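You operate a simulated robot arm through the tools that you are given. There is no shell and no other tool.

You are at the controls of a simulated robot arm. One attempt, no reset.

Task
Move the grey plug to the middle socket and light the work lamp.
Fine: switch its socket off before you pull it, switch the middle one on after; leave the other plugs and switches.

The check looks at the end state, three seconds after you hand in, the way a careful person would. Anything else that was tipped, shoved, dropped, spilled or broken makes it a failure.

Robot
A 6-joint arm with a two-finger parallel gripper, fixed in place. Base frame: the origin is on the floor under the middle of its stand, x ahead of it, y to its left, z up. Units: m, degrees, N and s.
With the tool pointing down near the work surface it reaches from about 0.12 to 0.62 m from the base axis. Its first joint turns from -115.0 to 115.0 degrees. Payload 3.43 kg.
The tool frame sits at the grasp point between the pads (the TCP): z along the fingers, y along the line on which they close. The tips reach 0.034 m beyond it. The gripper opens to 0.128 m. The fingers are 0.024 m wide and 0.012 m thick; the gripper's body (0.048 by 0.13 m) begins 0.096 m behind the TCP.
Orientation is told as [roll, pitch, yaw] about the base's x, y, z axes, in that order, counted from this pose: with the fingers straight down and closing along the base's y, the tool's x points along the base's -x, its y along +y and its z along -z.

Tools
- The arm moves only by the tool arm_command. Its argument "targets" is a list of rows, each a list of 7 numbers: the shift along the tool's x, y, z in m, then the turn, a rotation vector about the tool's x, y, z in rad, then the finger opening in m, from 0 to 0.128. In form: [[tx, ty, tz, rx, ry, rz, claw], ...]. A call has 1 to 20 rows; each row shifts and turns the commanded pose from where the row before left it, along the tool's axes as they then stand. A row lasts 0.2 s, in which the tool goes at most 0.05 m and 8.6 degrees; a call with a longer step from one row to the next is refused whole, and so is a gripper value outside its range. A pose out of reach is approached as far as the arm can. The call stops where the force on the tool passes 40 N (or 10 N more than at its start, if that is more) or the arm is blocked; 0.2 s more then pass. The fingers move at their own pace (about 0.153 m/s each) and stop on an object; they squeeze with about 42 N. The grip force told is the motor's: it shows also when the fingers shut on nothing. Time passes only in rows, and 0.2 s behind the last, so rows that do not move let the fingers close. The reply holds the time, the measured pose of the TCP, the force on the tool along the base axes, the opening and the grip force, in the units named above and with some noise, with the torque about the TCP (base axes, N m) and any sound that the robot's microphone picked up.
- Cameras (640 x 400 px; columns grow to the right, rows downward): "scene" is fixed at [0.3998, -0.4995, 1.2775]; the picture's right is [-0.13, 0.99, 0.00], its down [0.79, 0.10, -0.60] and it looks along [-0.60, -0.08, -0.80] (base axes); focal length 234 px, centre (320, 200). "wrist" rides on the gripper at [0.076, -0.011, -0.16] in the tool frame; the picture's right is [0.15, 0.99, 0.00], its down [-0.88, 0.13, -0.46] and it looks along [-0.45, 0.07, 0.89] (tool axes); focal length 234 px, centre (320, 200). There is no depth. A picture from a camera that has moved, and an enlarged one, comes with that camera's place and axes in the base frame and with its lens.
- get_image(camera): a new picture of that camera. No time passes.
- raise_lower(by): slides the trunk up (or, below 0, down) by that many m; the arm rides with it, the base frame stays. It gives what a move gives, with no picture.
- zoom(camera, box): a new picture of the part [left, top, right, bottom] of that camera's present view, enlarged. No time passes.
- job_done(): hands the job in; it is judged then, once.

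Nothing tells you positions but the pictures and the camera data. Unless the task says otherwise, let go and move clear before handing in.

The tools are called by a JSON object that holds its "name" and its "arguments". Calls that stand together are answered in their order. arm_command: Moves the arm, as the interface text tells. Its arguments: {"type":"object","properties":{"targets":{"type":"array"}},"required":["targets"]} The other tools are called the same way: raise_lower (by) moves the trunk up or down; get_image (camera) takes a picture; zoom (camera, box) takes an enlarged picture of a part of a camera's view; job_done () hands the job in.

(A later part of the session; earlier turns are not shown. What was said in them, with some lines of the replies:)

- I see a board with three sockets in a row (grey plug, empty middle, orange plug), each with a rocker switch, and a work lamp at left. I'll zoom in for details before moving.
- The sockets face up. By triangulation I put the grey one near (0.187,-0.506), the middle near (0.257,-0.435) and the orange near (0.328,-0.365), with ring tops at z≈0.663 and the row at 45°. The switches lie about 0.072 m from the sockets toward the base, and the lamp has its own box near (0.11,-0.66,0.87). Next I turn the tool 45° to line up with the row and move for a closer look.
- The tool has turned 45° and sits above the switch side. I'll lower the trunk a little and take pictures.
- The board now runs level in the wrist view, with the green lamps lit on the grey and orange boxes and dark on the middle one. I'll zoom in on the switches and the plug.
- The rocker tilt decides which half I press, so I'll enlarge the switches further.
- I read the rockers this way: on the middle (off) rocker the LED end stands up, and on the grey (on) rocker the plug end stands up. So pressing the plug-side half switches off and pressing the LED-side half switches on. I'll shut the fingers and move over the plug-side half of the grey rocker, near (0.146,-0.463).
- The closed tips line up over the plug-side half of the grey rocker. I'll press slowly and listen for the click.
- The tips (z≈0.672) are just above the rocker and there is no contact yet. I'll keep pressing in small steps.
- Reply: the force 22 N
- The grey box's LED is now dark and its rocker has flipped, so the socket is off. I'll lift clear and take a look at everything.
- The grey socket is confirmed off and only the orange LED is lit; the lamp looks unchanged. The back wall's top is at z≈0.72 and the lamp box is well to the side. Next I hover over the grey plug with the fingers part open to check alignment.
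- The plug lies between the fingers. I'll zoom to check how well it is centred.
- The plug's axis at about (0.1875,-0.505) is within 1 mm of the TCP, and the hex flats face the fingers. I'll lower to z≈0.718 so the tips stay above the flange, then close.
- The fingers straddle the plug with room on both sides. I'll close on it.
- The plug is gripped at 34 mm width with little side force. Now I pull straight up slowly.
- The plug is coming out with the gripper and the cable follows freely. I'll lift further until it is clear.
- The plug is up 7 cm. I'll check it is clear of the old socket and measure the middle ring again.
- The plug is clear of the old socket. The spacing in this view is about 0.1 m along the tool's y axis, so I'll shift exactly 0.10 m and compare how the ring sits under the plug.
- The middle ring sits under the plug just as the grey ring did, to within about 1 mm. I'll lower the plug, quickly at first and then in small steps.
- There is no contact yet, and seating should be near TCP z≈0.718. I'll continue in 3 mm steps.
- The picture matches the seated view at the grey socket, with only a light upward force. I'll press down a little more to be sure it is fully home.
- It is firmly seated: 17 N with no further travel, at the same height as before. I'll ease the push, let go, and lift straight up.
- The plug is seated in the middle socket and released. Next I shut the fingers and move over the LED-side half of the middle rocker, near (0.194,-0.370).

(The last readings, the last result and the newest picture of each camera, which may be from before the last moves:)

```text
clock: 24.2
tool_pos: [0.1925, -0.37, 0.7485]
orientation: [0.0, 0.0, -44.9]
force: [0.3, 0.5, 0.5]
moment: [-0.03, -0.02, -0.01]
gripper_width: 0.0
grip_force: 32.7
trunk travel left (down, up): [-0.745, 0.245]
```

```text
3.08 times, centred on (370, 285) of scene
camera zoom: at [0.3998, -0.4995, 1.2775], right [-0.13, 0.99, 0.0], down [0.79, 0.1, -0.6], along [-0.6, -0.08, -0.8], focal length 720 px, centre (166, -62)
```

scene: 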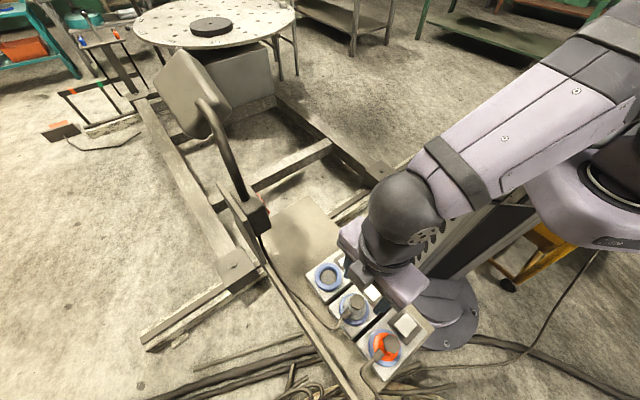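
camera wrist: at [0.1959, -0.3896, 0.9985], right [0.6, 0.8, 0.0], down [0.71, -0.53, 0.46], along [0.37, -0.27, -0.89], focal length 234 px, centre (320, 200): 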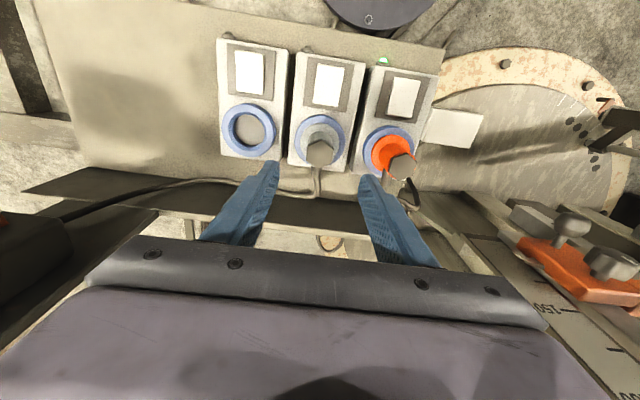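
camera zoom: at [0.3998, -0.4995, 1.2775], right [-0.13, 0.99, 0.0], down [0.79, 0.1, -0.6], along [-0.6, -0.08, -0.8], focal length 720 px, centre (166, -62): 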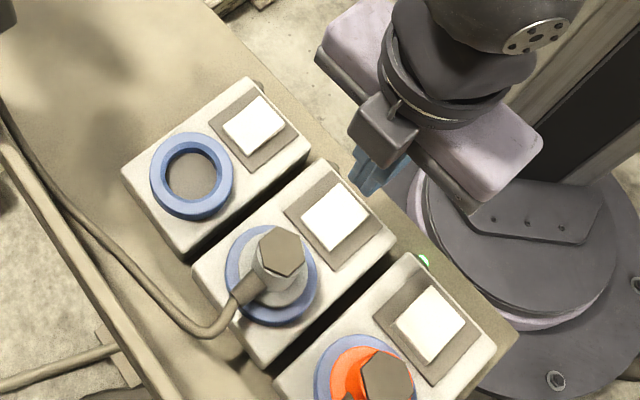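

The tips are over the LED-side half; I'll shift 3 mm toward the rocker's centre and press down slowly.

{"name": "arm_command", "arguments": {"targets": [[-0.003, 0, 0.012, 0, 0, 0, 0.0], [0, 0, 0.014, 0, 0, 0, 0.0], [0, 0, 0.01, 0, 0, 0, 0.0], [0, 0, 0.003, 0, 0, 0, 0.0], [0, 0, 0.003, 0, 0, 0, 0.0], [0, 0, 0.002, 0, 0, 0, 0.0], [0, 0, 0.002, 0, 0, 0, 0.0]]}}

{"name": "zoom", "arguments": {"camera": "wrist", "box": [230, 80, 420, 260]}}

```text
clock: 25.8
tool_pos: [0.1954, -0.3725, 0.7001]
orientation: [0.0, 0.0, -45.0]
force: [-1.3, 0.5, 1.2]
moment: [0.02, 0.04, -0.01]
gripper_width: 0.0
grip_force: 32.9
trunk travel left (down, up): [-0.745, 0.245]
```

```text
2.22 times, centred on (325, 170) of wrist
camera zoom: at [0.1343, -0.3278, 0.8621], right [0.6, 0.8, 0.0], down [0.71, -0.53, 0.46], along [0.37, -0.27, -0.89], focal length 520 px, centre (309, 267)
```

zoom: 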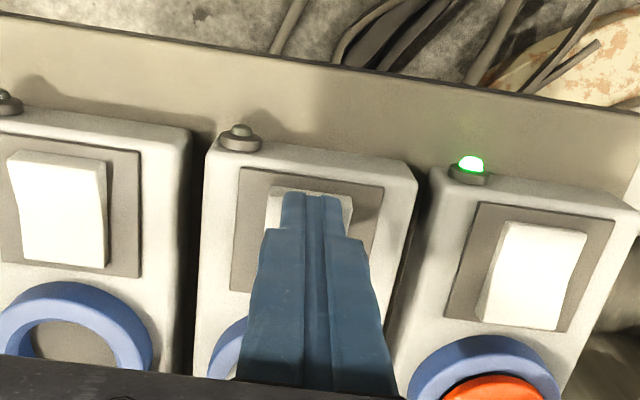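

No firm contact yet and the middle LED is still dark. I'll press on in small steps.

{"name": "arm_command", "arguments": {"targets": [[0, 0, 0.0015, 0, 0, 0, 0.0], [0, 0, 0.0015, 0, 0, 0, 0.0], [0, 0, 0.0015, 0, 0, 0, 0.0]]}}

{"name": "zoom", "arguments": {"camera": "wrist", "box": [230, 80, 420, 260]}}

```text
clock: 26.6
tool_pos: [0.1965, -0.3739, 0.6997]
orientation: [-0.1, -0.2, -45.0]
force: [0.6, 5.2, 20.6]
moment: [-0.02, -0.21, -0.04]
gripper_width: 0.0001
grip_force: 33.2
trunk travel left (down, up): [-0.745, 0.245]
```

```text
2.22 times, centred on (325, 170) of wrist
camera zoom: at [0.1343, -0.3273, 0.8593], right [0.6, 0.8, 0.0], down [0.71, -0.53, 0.46], along [0.37, -0.27, -0.89], focal length 520 px, centre (309, 267)
```

zoom: 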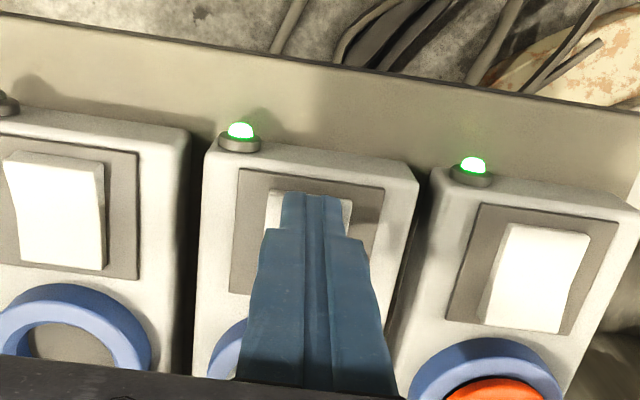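

The middle LED is lit now. I'll lift off and check whether the lamp came on.

{"name": "arm_command", "arguments": {"targets": [[0, 0, -0.02, 0, 0, 0, 0.0], [0, 0, -0.04, 0, 0, 0, 0.0], [0, 0, -0.04, 0, 0, 0, 0.0], [0, 0, -0.04, 0, 0, 0, 0.0], [0, 0, 0, 0, 0, 0, 0.0]]}}

{"name": "get_image", "arguments": {"camera": "wrist"}}

{"name": "get_image", "arguments": {"camera": "scene"}}

{"name": "zoom", "arguments": {"camera": "scene", "box": [140, 30, 300, 250]}}

```text
clock: 27.8
tool_pos: [0.1949, -0.3728, 0.8386]
orientation: [0.0, 0.1, -45.0]
force: [0.9, -0.7, 0.2]
moment: [0.01, -0.03, 0.0]
gripper_width: 0.0001
grip_force: 33.2
trunk travel left (down, up): [-0.745, 0.245]
```

```text
taken
camera wrist: at [0.1347, -0.3284, 0.9983], right [0.6, 0.8, 0.0], down [0.71, -0.53, 0.46], along [0.37, -0.27, -0.89], focal length 234 px, centre (320, 200)
```

wrist: 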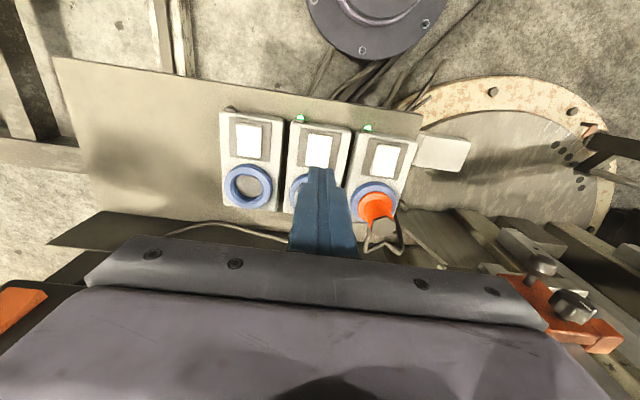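

```text
taken
```

scene: 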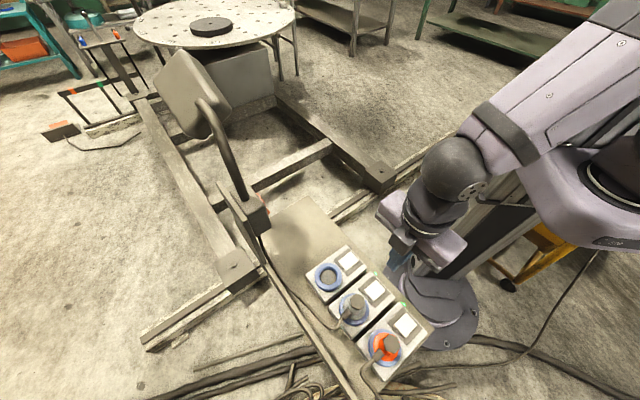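

```text
1.82 times, centred on (220, 140) of scene
camera zoom: at [0.3998, -0.4995, 1.2775], right [-0.13, 0.99, 0.0], down [0.79, 0.1, -0.6], along [-0.6, -0.08, -0.8], focal length 426 px, centre (502, 309)
```

zoom: 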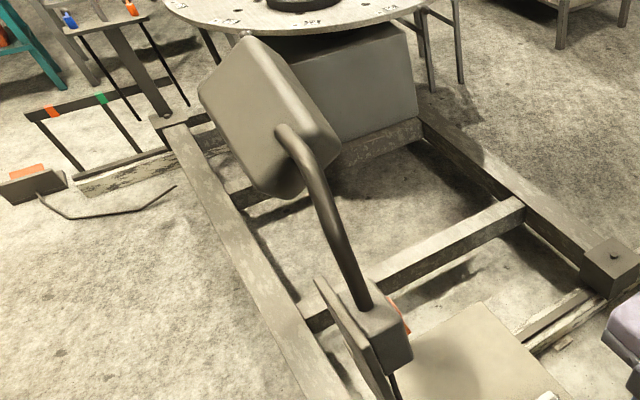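

Both the middle and orange LEDs are lit, but the lamp head shows no change. The lamp box carries an orange part that looks like its own switch, so I'll rise and move back to view it.

{"name": "raise_lower", "arguments": {"by": 0.16}}

{"name": "arm_command", "arguments": {"targets": [[0.018, -0.031, 0, 0, 0, 0, 0.0], [0.018, -0.031, 0, 0, 0, 0, 0.0], [0.018, -0.031, 0, 0, 0, 0, 0.0], [0.018, -0.031, 0, 0, 0, 0, 0.0], [0.018, -0.031, 0, 0, 0, 0, 0.0], [0, 0, 0, 0, -0.125, 0, 0.0], [0, 0, 0, 0, -0.125, 0, 0.0], [0, 0, 0, 0, -0.125, 0, 0.0], [0, 0, 0, 0, -0.125, 0, 0.0], [0, 0, 0, 0, 0, 0, 0.0]]}}

{"name": "get_image", "arguments": {"camera": "wrist"}}

{"name": "get_image", "arguments": {"camera": "scene"}}

```text
clock: 29.6
tool_pos: [0.1963, -0.3732, 0.997]
orientation: [0.0, 0.0, -45.0]
force: [0.9, 0.0, 0.7]
moment: [0.02, 0.01, -0.01]
gripper_width: 0.0
grip_force: 32.9
trunk travel left (down, up): [-0.905, 0.085]
```

```text
clock: 31.8
tool_pos: [0.0241, -0.4183, 0.9972]
orientation: [0.0, -28.7, -45.0]
force: [0.0, 0.7, -0.5]
moment: [0.01, 0.01, 0.03]
gripper_width: 0.0002
grip_force: 32.7
trunk travel left (down, up): [-0.905, 0.085]
```

```text
taken
camera wrist: at [-0.086, -0.3269, 1.1025], right [0.61, 0.79, -0.07], down [0.48, -0.3, 0.82], along [0.63, -0.54, -0.56], focal length 234 px, centre (320, 200)
```

wrist: 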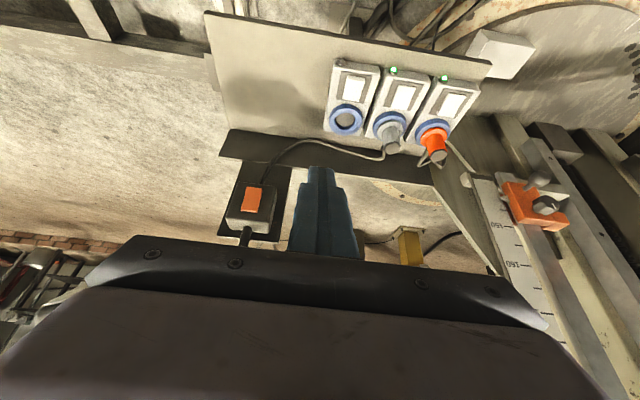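

```text
taken
```

scene: 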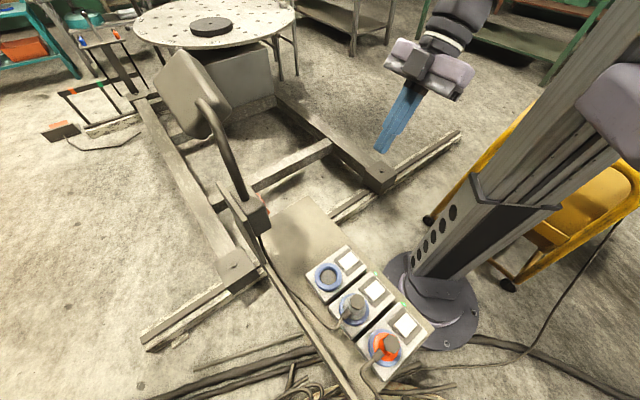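

{"name": "zoom", "arguments": {"camera": "wrist", "box": [215, 160, 295, 250]}}

{"name": "zoom", "arguments": {"camera": "wrist", "box": [310, 50, 490, 170]}}

{"name": "zoom", "arguments": {"camera": "scene", "box": [220, 170, 290, 250]}}

```text
4.44 times, centred on (255, 205) of wrist
camera zoom: at [-0.086, -0.3269, 1.1025], right [0.61, 0.79, -0.07], down [0.48, -0.3, 0.82], along [0.63, -0.54, -0.56], focal length 1041 px, centre (609, 178)
```

zoom: 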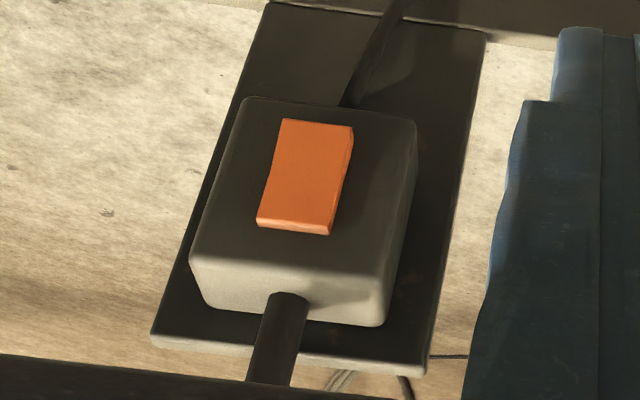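

```text
3.33 times, centred on (400, 110) of wrist
camera zoom: at [-0.086, -0.3269, 1.1025], right [0.61, 0.79, -0.07], down [0.48, -0.3, 0.82], along [0.63, -0.54, -0.56], focal length 781 px, centre (53, 500)
```

zoom: 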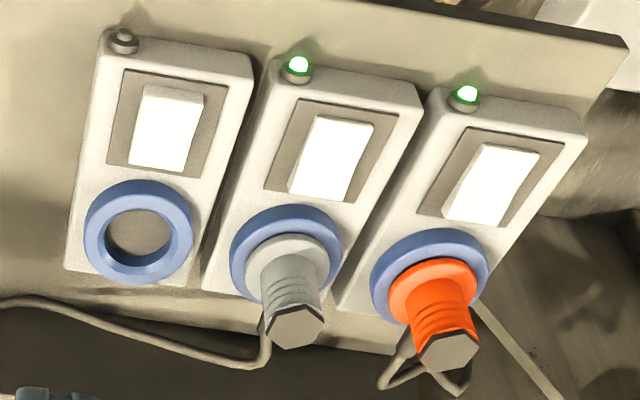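

```text
5.00 times, centred on (255, 210) of scene
camera zoom: at [0.3998, -0.4995, 1.2775], right [-0.13, 0.99, 0.0], down [0.79, 0.1, -0.6], along [-0.6, -0.08, -0.8], focal length 1171 px, centre (645, 150)
```

zoom: 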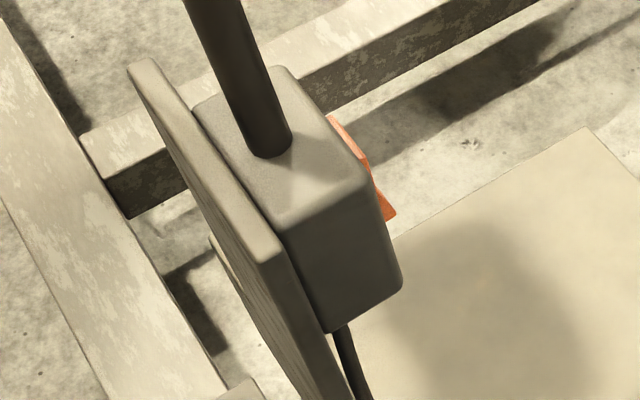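

The lamp box does have its own orange rocker on its vertical side, and the state is unclear. I want to see the lamp's face before touching it, so I'll rise and tilt the camera toward the lamp head.

{"name": "raise_lower", "arguments": {"by": 0.08}}

{"name": "arm_command", "arguments": {"targets": [[-0.01386, -0.01074, -0.0289, 0, 0, 0, 0.0], [-0.01386, -0.01074, -0.0289, 0, 0, 0, 0.0], [-0.01386, -0.01074, -0.0289, 0, 0, 0, 0.0], [-0.01386, -0.01074, -0.0289, 0, 0, 0, 0.0], [-0.01386, -0.01074, -0.0289, 0, 0, 0, 0.0], [0, 0, 0, 0, -0.1368, 0, 0.0], [0, 0, 0, 0, -0.1368, 0, 0.0], [0, 0, 0, 0, -0.1368, 0, 0.0], [0, 0, 0, 0, -0.1368, 0, 0.0], [0, 0, 0, 0, 0, 0, 0.0]]}}

{"name": "get_image", "arguments": {"camera": "wrist"}}

{"name": "get_image", "arguments": {"camera": "scene"}}

```text
clock: 33.0
tool_pos: [0.0224, -0.4186, 1.0788]
orientation: [0.1, -28.6, -45.0]
force: [0.8, -0.9, 0.0]
moment: [0.0, -0.02, -0.03]
gripper_width: 0.0004
grip_force: 32.7
trunk travel left (down, up): [-0.985, 0.005]
```

```text
clock: 35.2
tool_pos: [0.0763, -0.4904, 1.2386]
orientation: [-0.1, -60.0, -45.1]
force: [-0.2, 0.4, 0.6]
moment: [0.0, -0.03, -0.01]
gripper_width: 0.0
grip_force: 33.2
out of reach, approached as far as the arm can: row 3, 4, 5, 6, 7, 8, 9
trunk travel left (down, up): [-0.985, 0.005]
```

```text
taken
camera wrist: at [-0.0566, -0.3747, 1.2532], right [0.65, 0.75, -0.13], down [0.12, 0.06, 0.99], along [0.75, -0.66, -0.05], focal length 234 px, centre (320, 200)
```

wrist: 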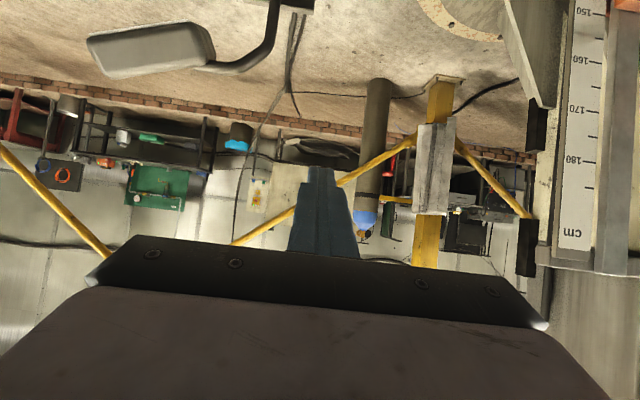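

```text
taken
```

scene: 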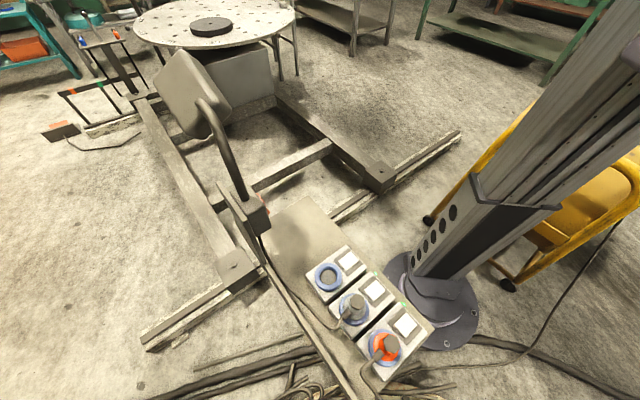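

The lamp head is now visible (upside down in this view). I'll zoom in on it.

{"name": "zoom", "arguments": {"camera": "wrist", "box": [70, 0, 310, 100]}}

{"name": "zoom", "arguments": {"camera": "wrist", "box": [75, 10, 225, 90]}}

```text
2.67 times, centred on (190, 50) of wrist
camera zoom: at [-0.0566, -0.3747, 1.2532], right [0.65, 0.75, -0.13], down [0.12, 0.06, 0.99], along [0.75, -0.66, -0.05], focal length 624 px, centre (667, 600)
```

zoom: 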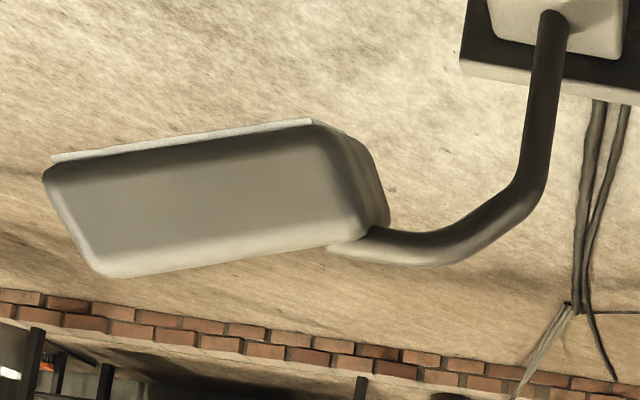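

```text
4.27 times, centred on (150, 50) of wrist
camera zoom: at [-0.0566, -0.3747, 1.2532], right [0.65, 0.75, -0.13], down [0.12, 0.06, 0.99], along [0.75, -0.66, -0.05], focal length 999 px, centre (1045, 840)
```

zoom: 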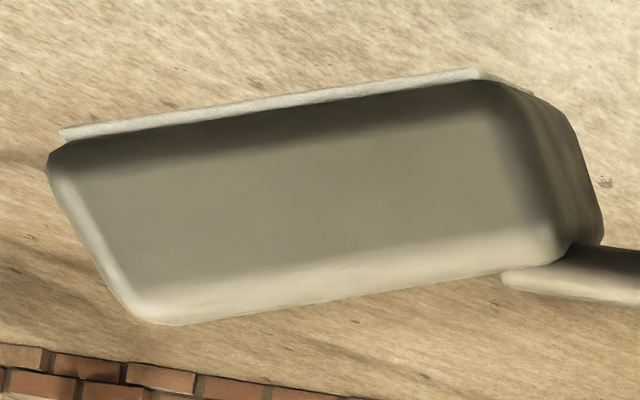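

The lamp head faces downward and its thin lens edge looks grey, not glowing. To see the lens from below, and because pressing that rocker needs horizontal fingers anyway, I'll lower the trunk and look at the state first.

{"name": "raise_lower", "arguments": {"by": -0.3}}

{"name": "arm_command", "arguments": {"targets": [[0, 0, 0, 0, 0, 0, 0.0]]}}

{"name": "get_image", "arguments": {"camera": "wrist"}}

{"name": "get_image", "arguments": {"camera": "scene"}}

```text
clock: 38.2
tool_pos: [0.0739, -0.4903, 0.9391]
orientation: [0.0, -59.9, -45.0]
force: [-0.1, -0.5, 0.0]
moment: [0.0, 0.01, -0.03]
gripper_width: 0.0
grip_force: 32.6
trunk travel left (down, up): [-0.685, 0.305]
```

```text
clock: 38.6
tool_pos: [0.0761, -0.4907, 0.9378]
orientation: [-0.1, -59.9, -45.0]
force: [-0.1, 0.6, 0.3]
moment: [-0.02, -0.02, -0.01]
gripper_width: 0.0
grip_force: 33.0
trunk travel left (down, up): [-0.685, 0.305]
```

```text
taken
camera wrist: at [-0.0568, -0.3751, 0.9533], right [0.65, 0.75, -0.13], down [0.13, 0.06, 0.99], along [0.75, -0.66, -0.06], focal length 234 px, centre (320, 200)
```

wrist: 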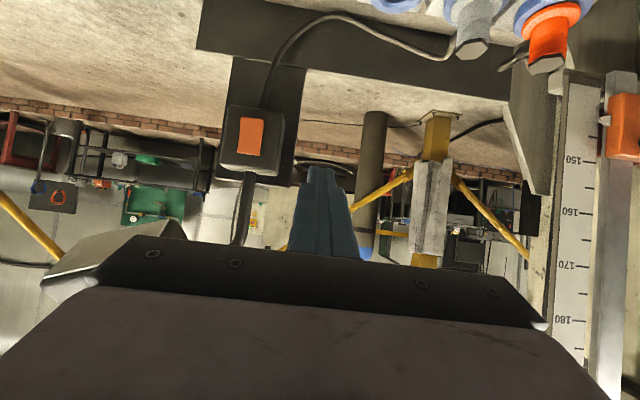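

```text
taken
```

scene: 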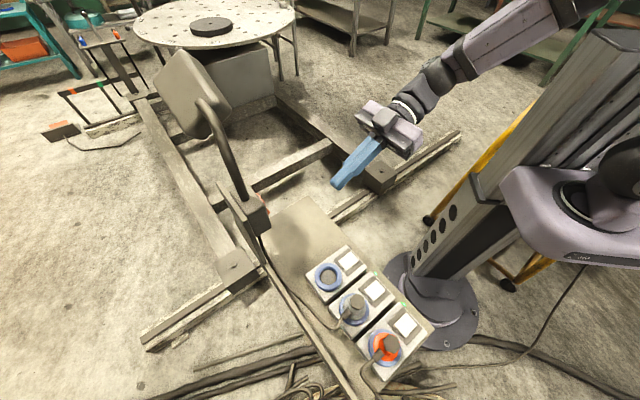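

Now the lamp switch is seen from the front and part of the lens shows above the gripper. I'll zoom on both.

{"name": "zoom", "arguments": {"camera": "wrist", "box": [205, 90, 305, 190]}}

{"name": "zoom", "arguments": {"camera": "wrist", "box": [20, 200, 200, 310]}}

{"name": "zoom", "arguments": {"camera": "scene", "box": [240, 180, 280, 220]}}

```text
4.00 times, centred on (255, 140) of wrist
camera zoom: at [-0.0568, -0.3751, 0.9533], right [0.65, 0.75, -0.13], down [0.13, 0.06, 0.99], along [0.75, -0.66, -0.06], focal length 937 px, centre (580, 440)
```

zoom: 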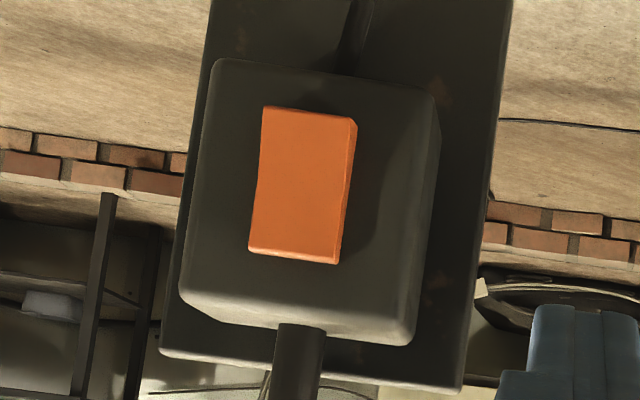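

```text
3.56 times, centred on (110, 255) of wrist
camera zoom: at [-0.0568, -0.3751, 0.9533], right [0.65, 0.75, -0.13], down [0.13, 0.06, 0.99], along [0.75, -0.66, -0.06], focal length 833 px, centre (1067, 4)
```

zoom: 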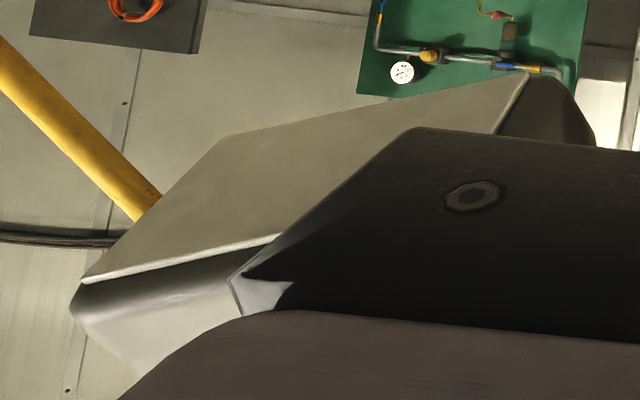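

```text
10.00 times, centred on (260, 200) of scene
camera zoom: at [0.3998, -0.4995, 1.2775], right [-0.13, 0.99, 0.0], down [0.79, 0.1, -0.6], along [-0.6, -0.08, -0.8], focal length 2342 px, centre (920, 200)
```

zoom: 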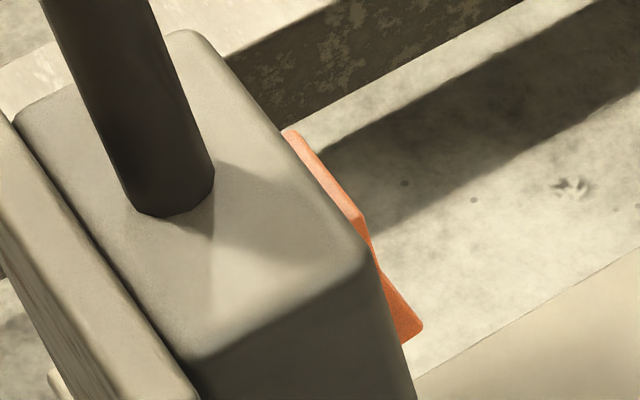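

The lens is dull grey, so the lamp is off even though its plug is powered; its own rocker has the lower end standing out (z≈0.838, u≈0.545) and the upper end pushed in. Lighting the lamp needs that lower end pressed. I'll tilt the fingers to horizontal and move in front of it.

{"name": "arm_command", "arguments": {"targets": [[0, 0, 0, 0, -0.1309, 0, 0.0], [0, 0, 0, 0, -0.1309, 0, 0.0], [0, 0, 0, 0, -0.1309, 0, 0.0], [0, 0, 0, 0, -0.1309, 0, 0.0], [0, 0, 0, 0, 0, 0, 0.0]]}}

{"name": "get_image", "arguments": {"camera": "wrist"}}

{"name": "get_image", "arguments": {"camera": "scene"}}

```text
clock: 39.8
tool_pos: [0.1035, -0.5015, 0.9381]
orientation: [-126.8, -89.9, 81.8]
force: [0.1, -0.1, 0.1]
moment: [0.02, -0.02, -0.02]
gripper_width: 0.0
grip_force: 33.3
out of reach, approached as far as the arm can: row 1, 2, 3
trunk travel left (down, up): [-0.685, 0.305]
```

```text
taken
camera wrist: at [-0.0164, -0.3986, 0.8631], right [0.7, 0.7, -0.15], down [-0.23, 0.42, 0.88], along [0.68, -0.58, 0.45], focal length 234 px, centre (320, 200)
```

wrist: 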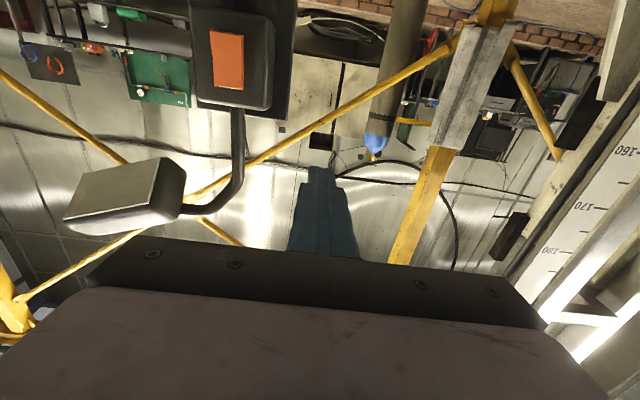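

```text
taken
```

scene: 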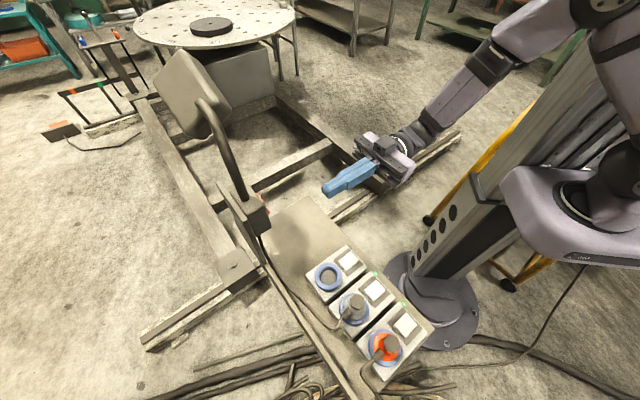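

The lens underside is plainly dark. The fingers are now horizontal, so I'll move to about 5 cm in front of the lower end of the lamp rocker.

{"name": "arm_command", "arguments": {"targets": [[0, -0.0267, 0.0075, 0, 0, 0, 0.0], [0, -0.0267, 0.0075, 0, 0, 0, 0.0], [0, -0.0267, 0.0075, 0, 0, 0, 0.0], [0, -0.0267, 0.0075, 0, 0, 0, 0.0], [0.023, 0, 0, 0, 0, 0, 0.0], [0.023, 0, 0, 0, 0, 0, 0.0], [0.023, 0, 0, 0, 0, 0, 0.0], [0.023, 0, 0, 0, 0, 0, 0.0], [0, 0, 0, 0, 0, 0, 0.0]]}}

{"name": "get_image", "arguments": {"camera": "wrist"}}

{"name": "get_image", "arguments": {"camera": "scene"}}

```text
clock: 41.8
tool_pos: [0.0635, -0.6034, 0.8467]
orientation: [-60.2, -89.9, 15.2]
force: [0.4, -0.3, 0.6]
moment: [-0.03, 0.04, 0.0]
gripper_width: 0.0001
grip_force: 32.6
out of reach, approached as far as the arm can: row 1, 2, 3, 4
trunk travel left (down, up): [-0.685, 0.305]
```

```text
taken
camera wrist: at [-0.0579, -0.5006, 0.771], right [0.7, 0.7, -0.15], down [-0.23, 0.41, 0.88], along [0.68, -0.58, 0.45], focal length 234 px, centre (320, 200)
```

wrist: 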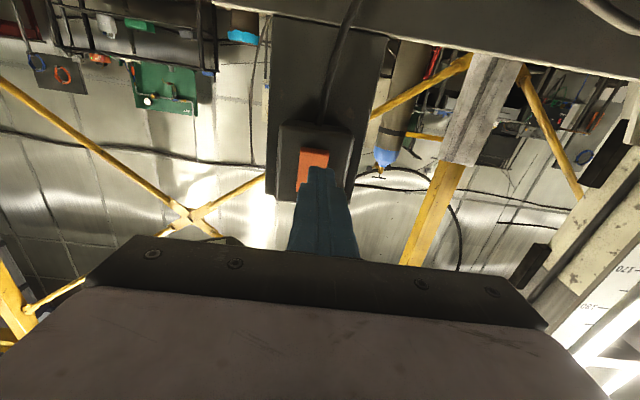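

```text
taken
```

scene: 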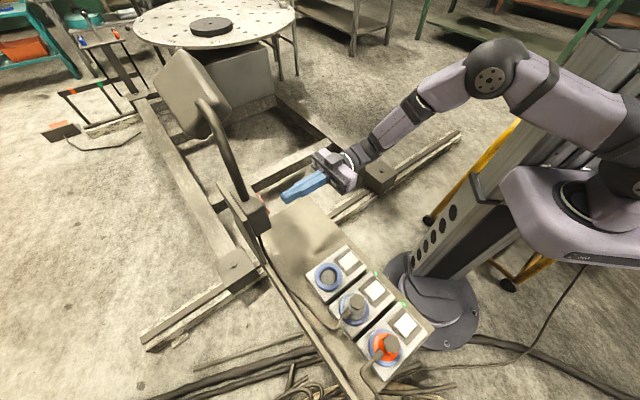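

I'm in front of the rocker at v≈-0.382, slightly to the +v side. I'll zoom to check alignment before pressing.

{"name": "zoom", "arguments": {"camera": "wrist", "box": [260, 100, 380, 220]}}

{"name": "zoom", "arguments": {"camera": "scene", "box": [220, 140, 340, 240]}}

```text
3.33 times, centred on (320, 160) of wrist
camera zoom: at [-0.0579, -0.5006, 0.771], right [0.7, 0.7, -0.15], down [-0.23, 0.41, 0.88], along [0.68, -0.58, 0.45], focal length 781 px, centre (320, 333)
```

zoom: 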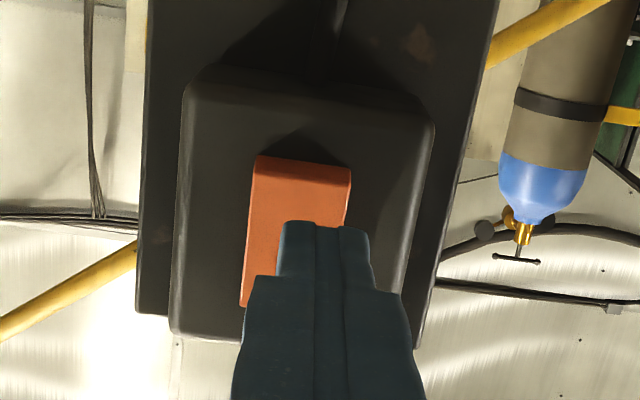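

```text
4.00 times, centred on (280, 190) of scene
camera zoom: at [0.3998, -0.4995, 1.2775], right [-0.13, 0.99, 0.0], down [0.79, 0.1, -0.6], along [-0.6, -0.08, -0.8], focal length 937 px, centre (480, 240)
```

zoom: 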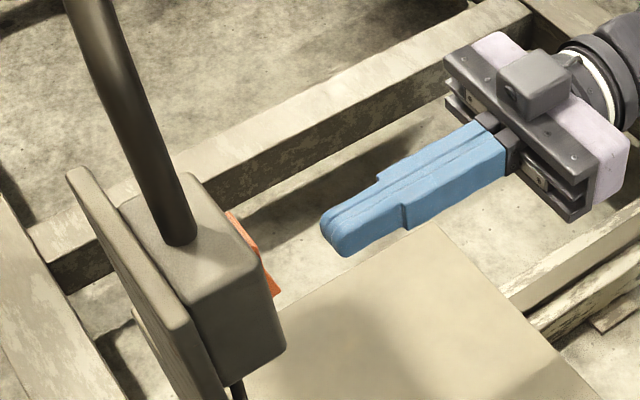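

The tip would land about 8 mm right of the rocker's centre line, with the height right for the lower half. I'll shift 8 mm toward -v and advance gently.

{"name": "arm_command", "arguments": {"targets": [[0, -0.008, 0, 0, 0, 0, 0.0], [0, 0, 0.012, 0, 0, 0, 0.0], [0, 0, 0.01, 0, 0, 0, 0.0], [0, 0, 0.006, 0, 0, 0, 0.0], [0, 0, 0, 0, 0, 0, 0.0]]}}

{"name": "zoom", "arguments": {"camera": "wrist", "box": [260, 100, 380, 220]}}

{"name": "zoom", "arguments": {"camera": "scene", "box": [230, 160, 310, 230]}}

```text
clock: 43.0
tool_pos: [0.0769, -0.6296, 0.8476]
orientation: [-19.9, -89.9, -25.2]
force: [0.5, 0.2, -0.8]
moment: [0.0, -0.01, -0.02]
gripper_width: 0.0001
grip_force: 33.6
trunk travel left (down, up): [-0.685, 0.305]
```

```text
3.33 times, centred on (320, 160) of wrist
camera zoom: at [-0.0434, -0.5258, 0.7712], right [0.7, 0.7, -0.15], down [-0.23, 0.41, 0.88], along [0.68, -0.58, 0.45], focal length 781 px, centre (320, 333)
```

zoom: 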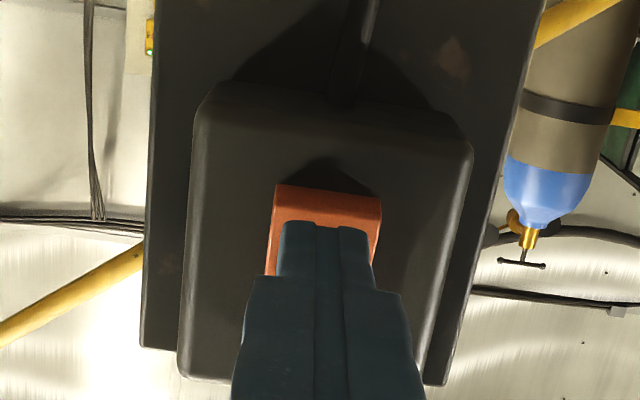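

```text
5.71 times, centred on (270, 195) of scene
camera zoom: at [0.3998, -0.4995, 1.2775], right [-0.13, 0.99, 0.0], down [0.79, 0.1, -0.6], along [-0.6, -0.08, -0.8], focal length 1338 px, centre (606, 229)
```

zoom: 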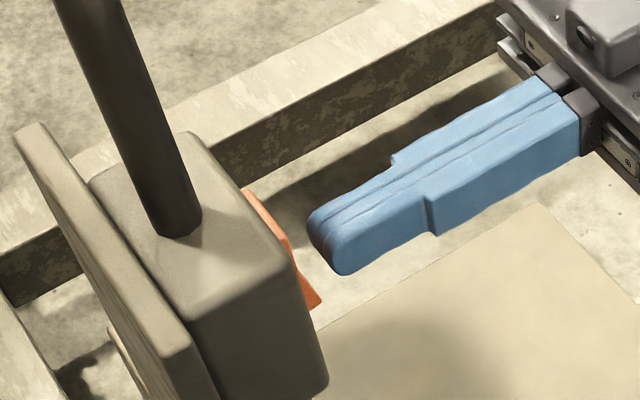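

The tip is centred on the rocker's lower half with about 1 cm to go. I'll press in small steps.

{"name": "arm_command", "arguments": {"targets": [[0, 0, 0.005, 0, 0, 0, 0.0], [0, 0, 0.003, 0, 0, 0, 0.0], [0, 0, 0.002, 0, 0, 0, 0.0], [0, 0, 0.002, 0, 0, 0, 0.0], [0, 0, 0.002, 0, 0, 0, 0.0]]}}

{"name": "get_image", "arguments": {"camera": "wrist"}}

{"name": "get_image", "arguments": {"camera": "scene"}}

```text
clock: 44.2
tool_pos: [0.0841, -0.6379, 0.8466]
orientation: [20.3, -89.9, -65.3]
force: [-6.0, 8.1, -1.9]
moment: [-0.09, 0.08, 0.01]
gripper_width: 0.0
grip_force: 33.0
trunk travel left (down, up): [-0.685, 0.305]
```

```text
taken
camera wrist: at [-0.0354, -0.5345, 0.7712], right [0.7, 0.7, -0.15], down [-0.23, 0.41, 0.88], along [0.68, -0.58, 0.45], focal length 234 px, centre (320, 200)
```

wrist: 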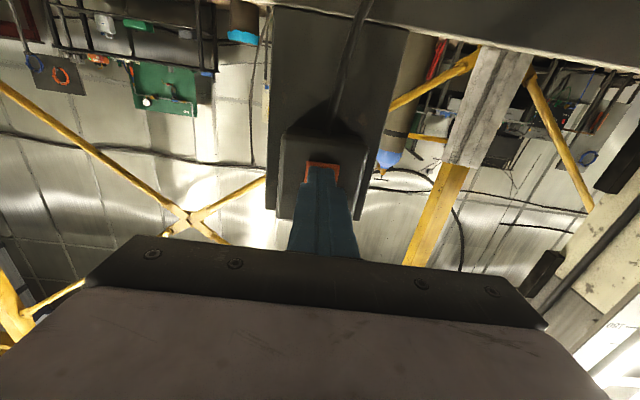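

```text
taken
```

scene: 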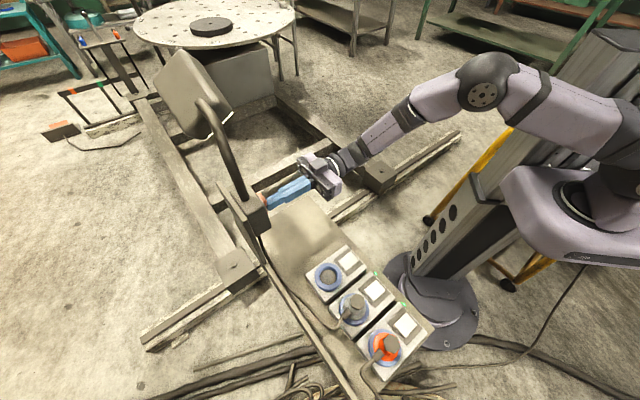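

Contact is made at about 10 N and the switch has not flipped yet. I'll press a few millimetres more.

{"name": "arm_command", "arguments": {"targets": [[0, 0, 0.0015, 0, 0, 0, 0.0], [0, 0, 0.0015, 0, 0, 0, 0.0]]}}

{"name": "get_image", "arguments": {"camera": "scene"}}

{"name": "zoom", "arguments": {"camera": "wrist", "box": [260, 100, 380, 220]}}

```text
clock: 44.8
tool_pos: [0.0859, -0.638, 0.8462]
orientation: [63.5, -89.9, -108.7]
force: [-20.8, 29.9, -7.6]
moment: [-0.56, 0.27, 0.13]
gripper_width: 0.0
grip_force: 33.3
trunk travel left (down, up): [-0.685, 0.305]
```

```text
taken
```

scene: 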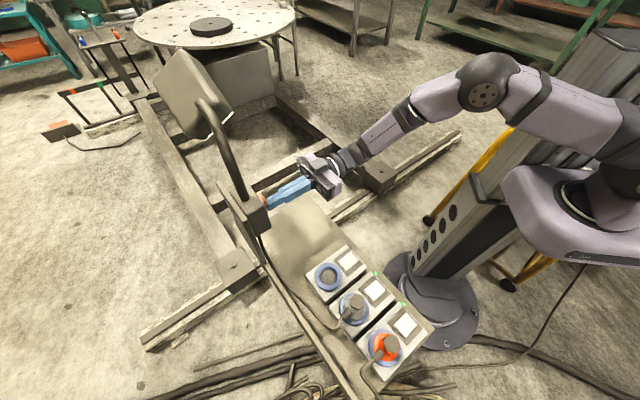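

```text
3.33 times, centred on (320, 160) of wrist
camera zoom: at [-0.0351, -0.5343, 0.7711], right [0.7, 0.7, -0.14], down [-0.23, 0.41, 0.88], along [0.67, -0.58, 0.45], focal length 781 px, centre (320, 333)
```

zoom: 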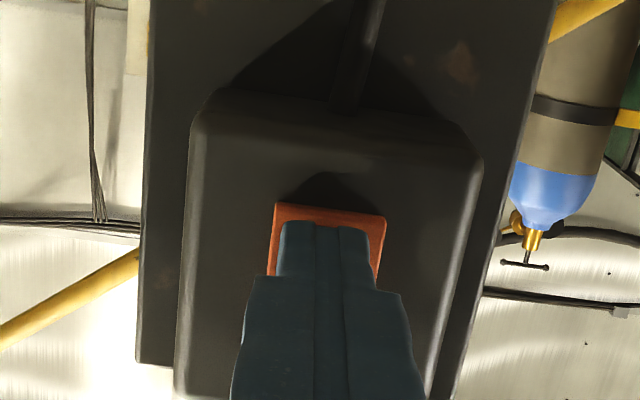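

The force has reached 36 N, and the lamp head's lower edge may look brighter. I'll zoom in to check before moving.

{"name": "zoom", "arguments": {"camera": "scene", "box": [140, 30, 300, 250]}}

{"name": "zoom", "arguments": {"camera": "scene", "box": [240, 170, 300, 230]}}

```text
1.82 times, centred on (220, 140) of scene
camera zoom: at [0.3998, -0.4995, 1.2775], right [-0.13, 0.99, 0.0], down [0.79, 0.1, -0.6], along [-0.6, -0.08, -0.8], focal length 426 px, centre (502, 309)
```

zoom: 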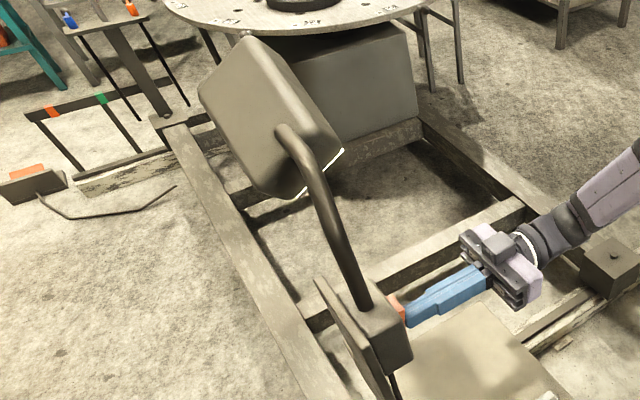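

```text
6.67 times, centred on (270, 200) of scene
camera zoom: at [0.3998, -0.4995, 1.2775], right [-0.13, 0.99, 0.0], down [0.79, 0.1, -0.6], along [-0.6, -0.08, -0.8], focal length 1561 px, centre (653, 200)
```

zoom: 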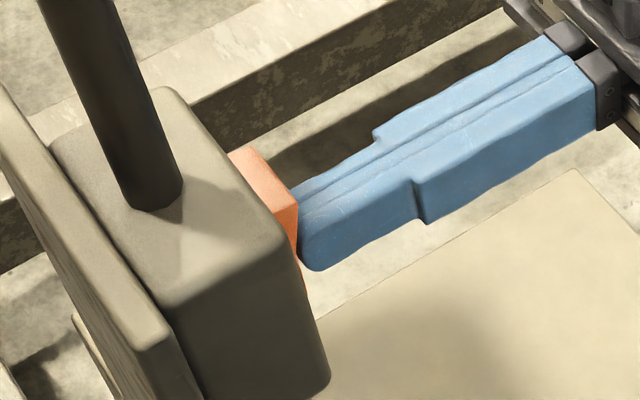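

The rocker has flipped (its upper end now stands out) and the lens edge glows white, so the lamp is lit. I'll back straight off and verify.

{"name": "arm_command", "arguments": {"targets": [[0, 0, -0.005, 0, 0, 0, 0.0], [0, 0, -0.015, 0, 0, 0, 0.0], [0, 0, -0.015, 0, 0, 0, 0.0], [0, 0, 0, 0, 0, 0, 0.0]]}}

{"name": "get_image", "arguments": {"camera": "wrist"}}

{"name": "get_image", "arguments": {"camera": "scene"}}

```text
clock: 45.8
tool_pos: [0.0641, -0.6163, 0.8476]
orientation: [-90.3, -89.9, 45.2]
force: [1.1, -0.1, 0.1]
moment: [0.05, 0.05, 0.0]
gripper_width: 0.0
grip_force: 32.7
trunk travel left (down, up): [-0.685, 0.305]
```

```text
taken
camera wrist: at [-0.0568, -0.5127, 0.7718], right [0.7, 0.7, -0.15], down [-0.23, 0.42, 0.88], along [0.68, -0.58, 0.45], focal length 234 px, centre (320, 200)
```

wrist: 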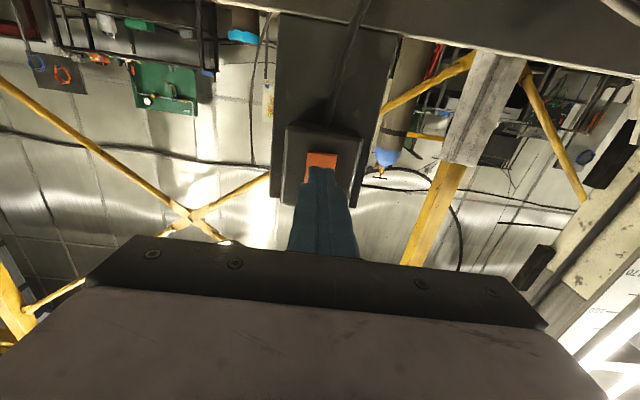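

```text
taken
```

scene: 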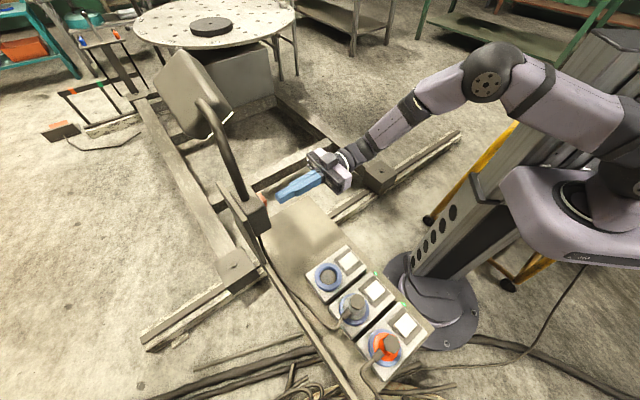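

The arm has let go of the switch without moving anything else. I'll rise and swing aside to see the lens and check all switches.

{"name": "arm_command", "arguments": {"targets": [[-0.023, 0, 0, 0, 0, 0, 0.0], [-0.023, 0, 0, 0, 0, 0, 0.0], [-0.023, 0, 0, 0, 0, 0, 0.0], [-0.023, 0, 0, 0, 0, 0, 0.0], [0, 0.0267, 0, 0, 0, 0, 0.0], [0, 0.0267, 0, 0, 0, 0, 0.0], [0, 0.0267, 0, 0, 0, 0, 0.0], [0, 0.0267, 0, 0, 0, 0, 0.0], [0, 0, 0, 0, 0, 0, 0.0]]}}

{"name": "get_image", "arguments": {"camera": "wrist"}}

{"name": "zoom", "arguments": {"camera": "scene", "box": [290, 230, 450, 390]}}

{"name": "zoom", "arguments": {"camera": "scene", "box": [140, 30, 300, 250]}}

```text
clock: 47.8
tool_pos: [0.1398, -0.5417, 0.9384]
orientation: [-32.1, -89.9, -13.0]
force: [0.7, -0.2, 0.4]
moment: [-0.03, 0.03, 0.01]
gripper_width: 0.0001
grip_force: 32.9
trunk travel left (down, up): [-0.685, 0.305]
```

```text
taken
camera wrist: at [0.0191, -0.4374, 0.8632], right [0.7, 0.7, -0.15], down [-0.23, 0.41, 0.88], along [0.68, -0.58, 0.45], focal length 234 px, centre (320, 200)
```

wrist: 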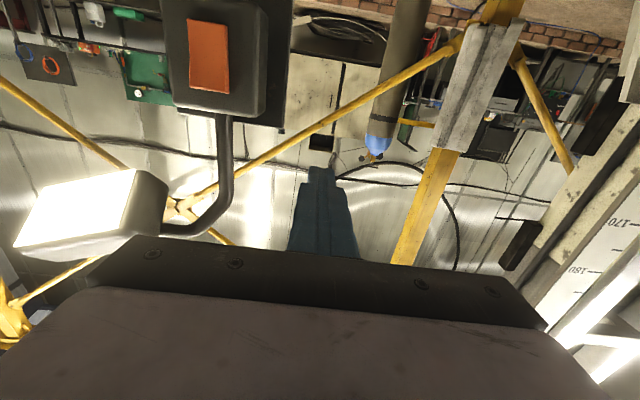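

```text
2.50 times, centred on (370, 310) of scene
camera zoom: at [0.3998, -0.4995, 1.2775], right [-0.13, 0.99, 0.0], down [0.79, 0.1, -0.6], along [-0.6, -0.08, -0.8], focal length 585 px, centre (195, -75)
```

zoom: 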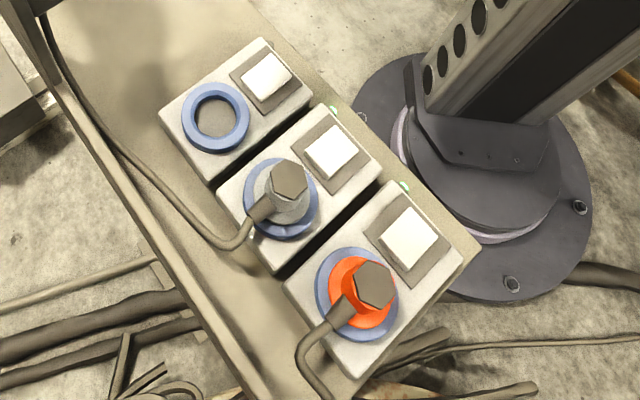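

```text
1.82 times, centred on (220, 140) of scene
camera zoom: at [0.3998, -0.4995, 1.2775], right [-0.13, 0.99, 0.0], down [0.79, 0.1, -0.6], along [-0.6, -0.08, -0.8], focal length 426 px, centre (502, 309)
```

zoom: 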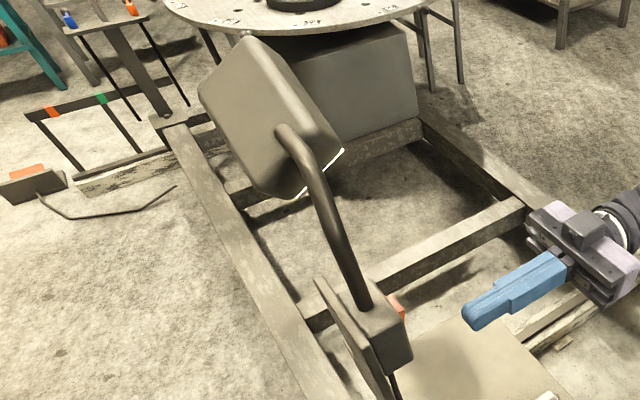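

The lens glows white, the plug sits home in the middle socket, the middle and orange LEDs are lit, and the emptied grey socket is off. I'll raise the trunk a little to stand clear, take a last look, and hand in.

{"name": "raise_lower", "arguments": {"by": 0.1}}

{"name": "get_image", "arguments": {"camera": "scene"}}

```text
clock: 49.1
tool_pos: [0.1391, -0.5424, 1.0381]
orientation: [-15.0, -89.9, -30.0]
force: [0.3, -0.6, -0.9]
moment: [0.0, -0.02, -0.03]
gripper_width: 0.0002
grip_force: 32.9
trunk travel left (down, up): [-0.785, 0.205]
```

```text
taken
```

scene: 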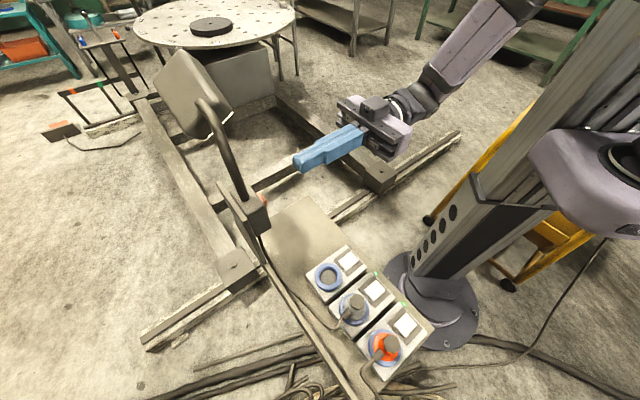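

The arm stands clear, the grey plug is in the middle socket with that socket on, the lamp is lit, and nothing else was disturbed. I'm handing in.

{"name": "job_done", "arguments": {}}

```text
The job is handed in.
```

The grey plug is now in the middle socket and the work lamp is lit. I've handed the job in; no verdict has come back.

- **Sockets:** I switched the grey plug's socket off before pulling it. I switched the middle socket on once the plug was fully seated, and its green light came on.
- **Lamp switch:** The lamp stayed dark after that, because the orange rocker on its own box was off. I pressed that rocker as well, since the lamp could not light without it, and the lens then glowed white. You asked me to leave the other switches alone, so this is the one extra switch I touched.
- **Everything else:** The orange plug and its switch are as they were, and nothing was knocked or dropped. The arm has let go and is clear of the board and the lamp.
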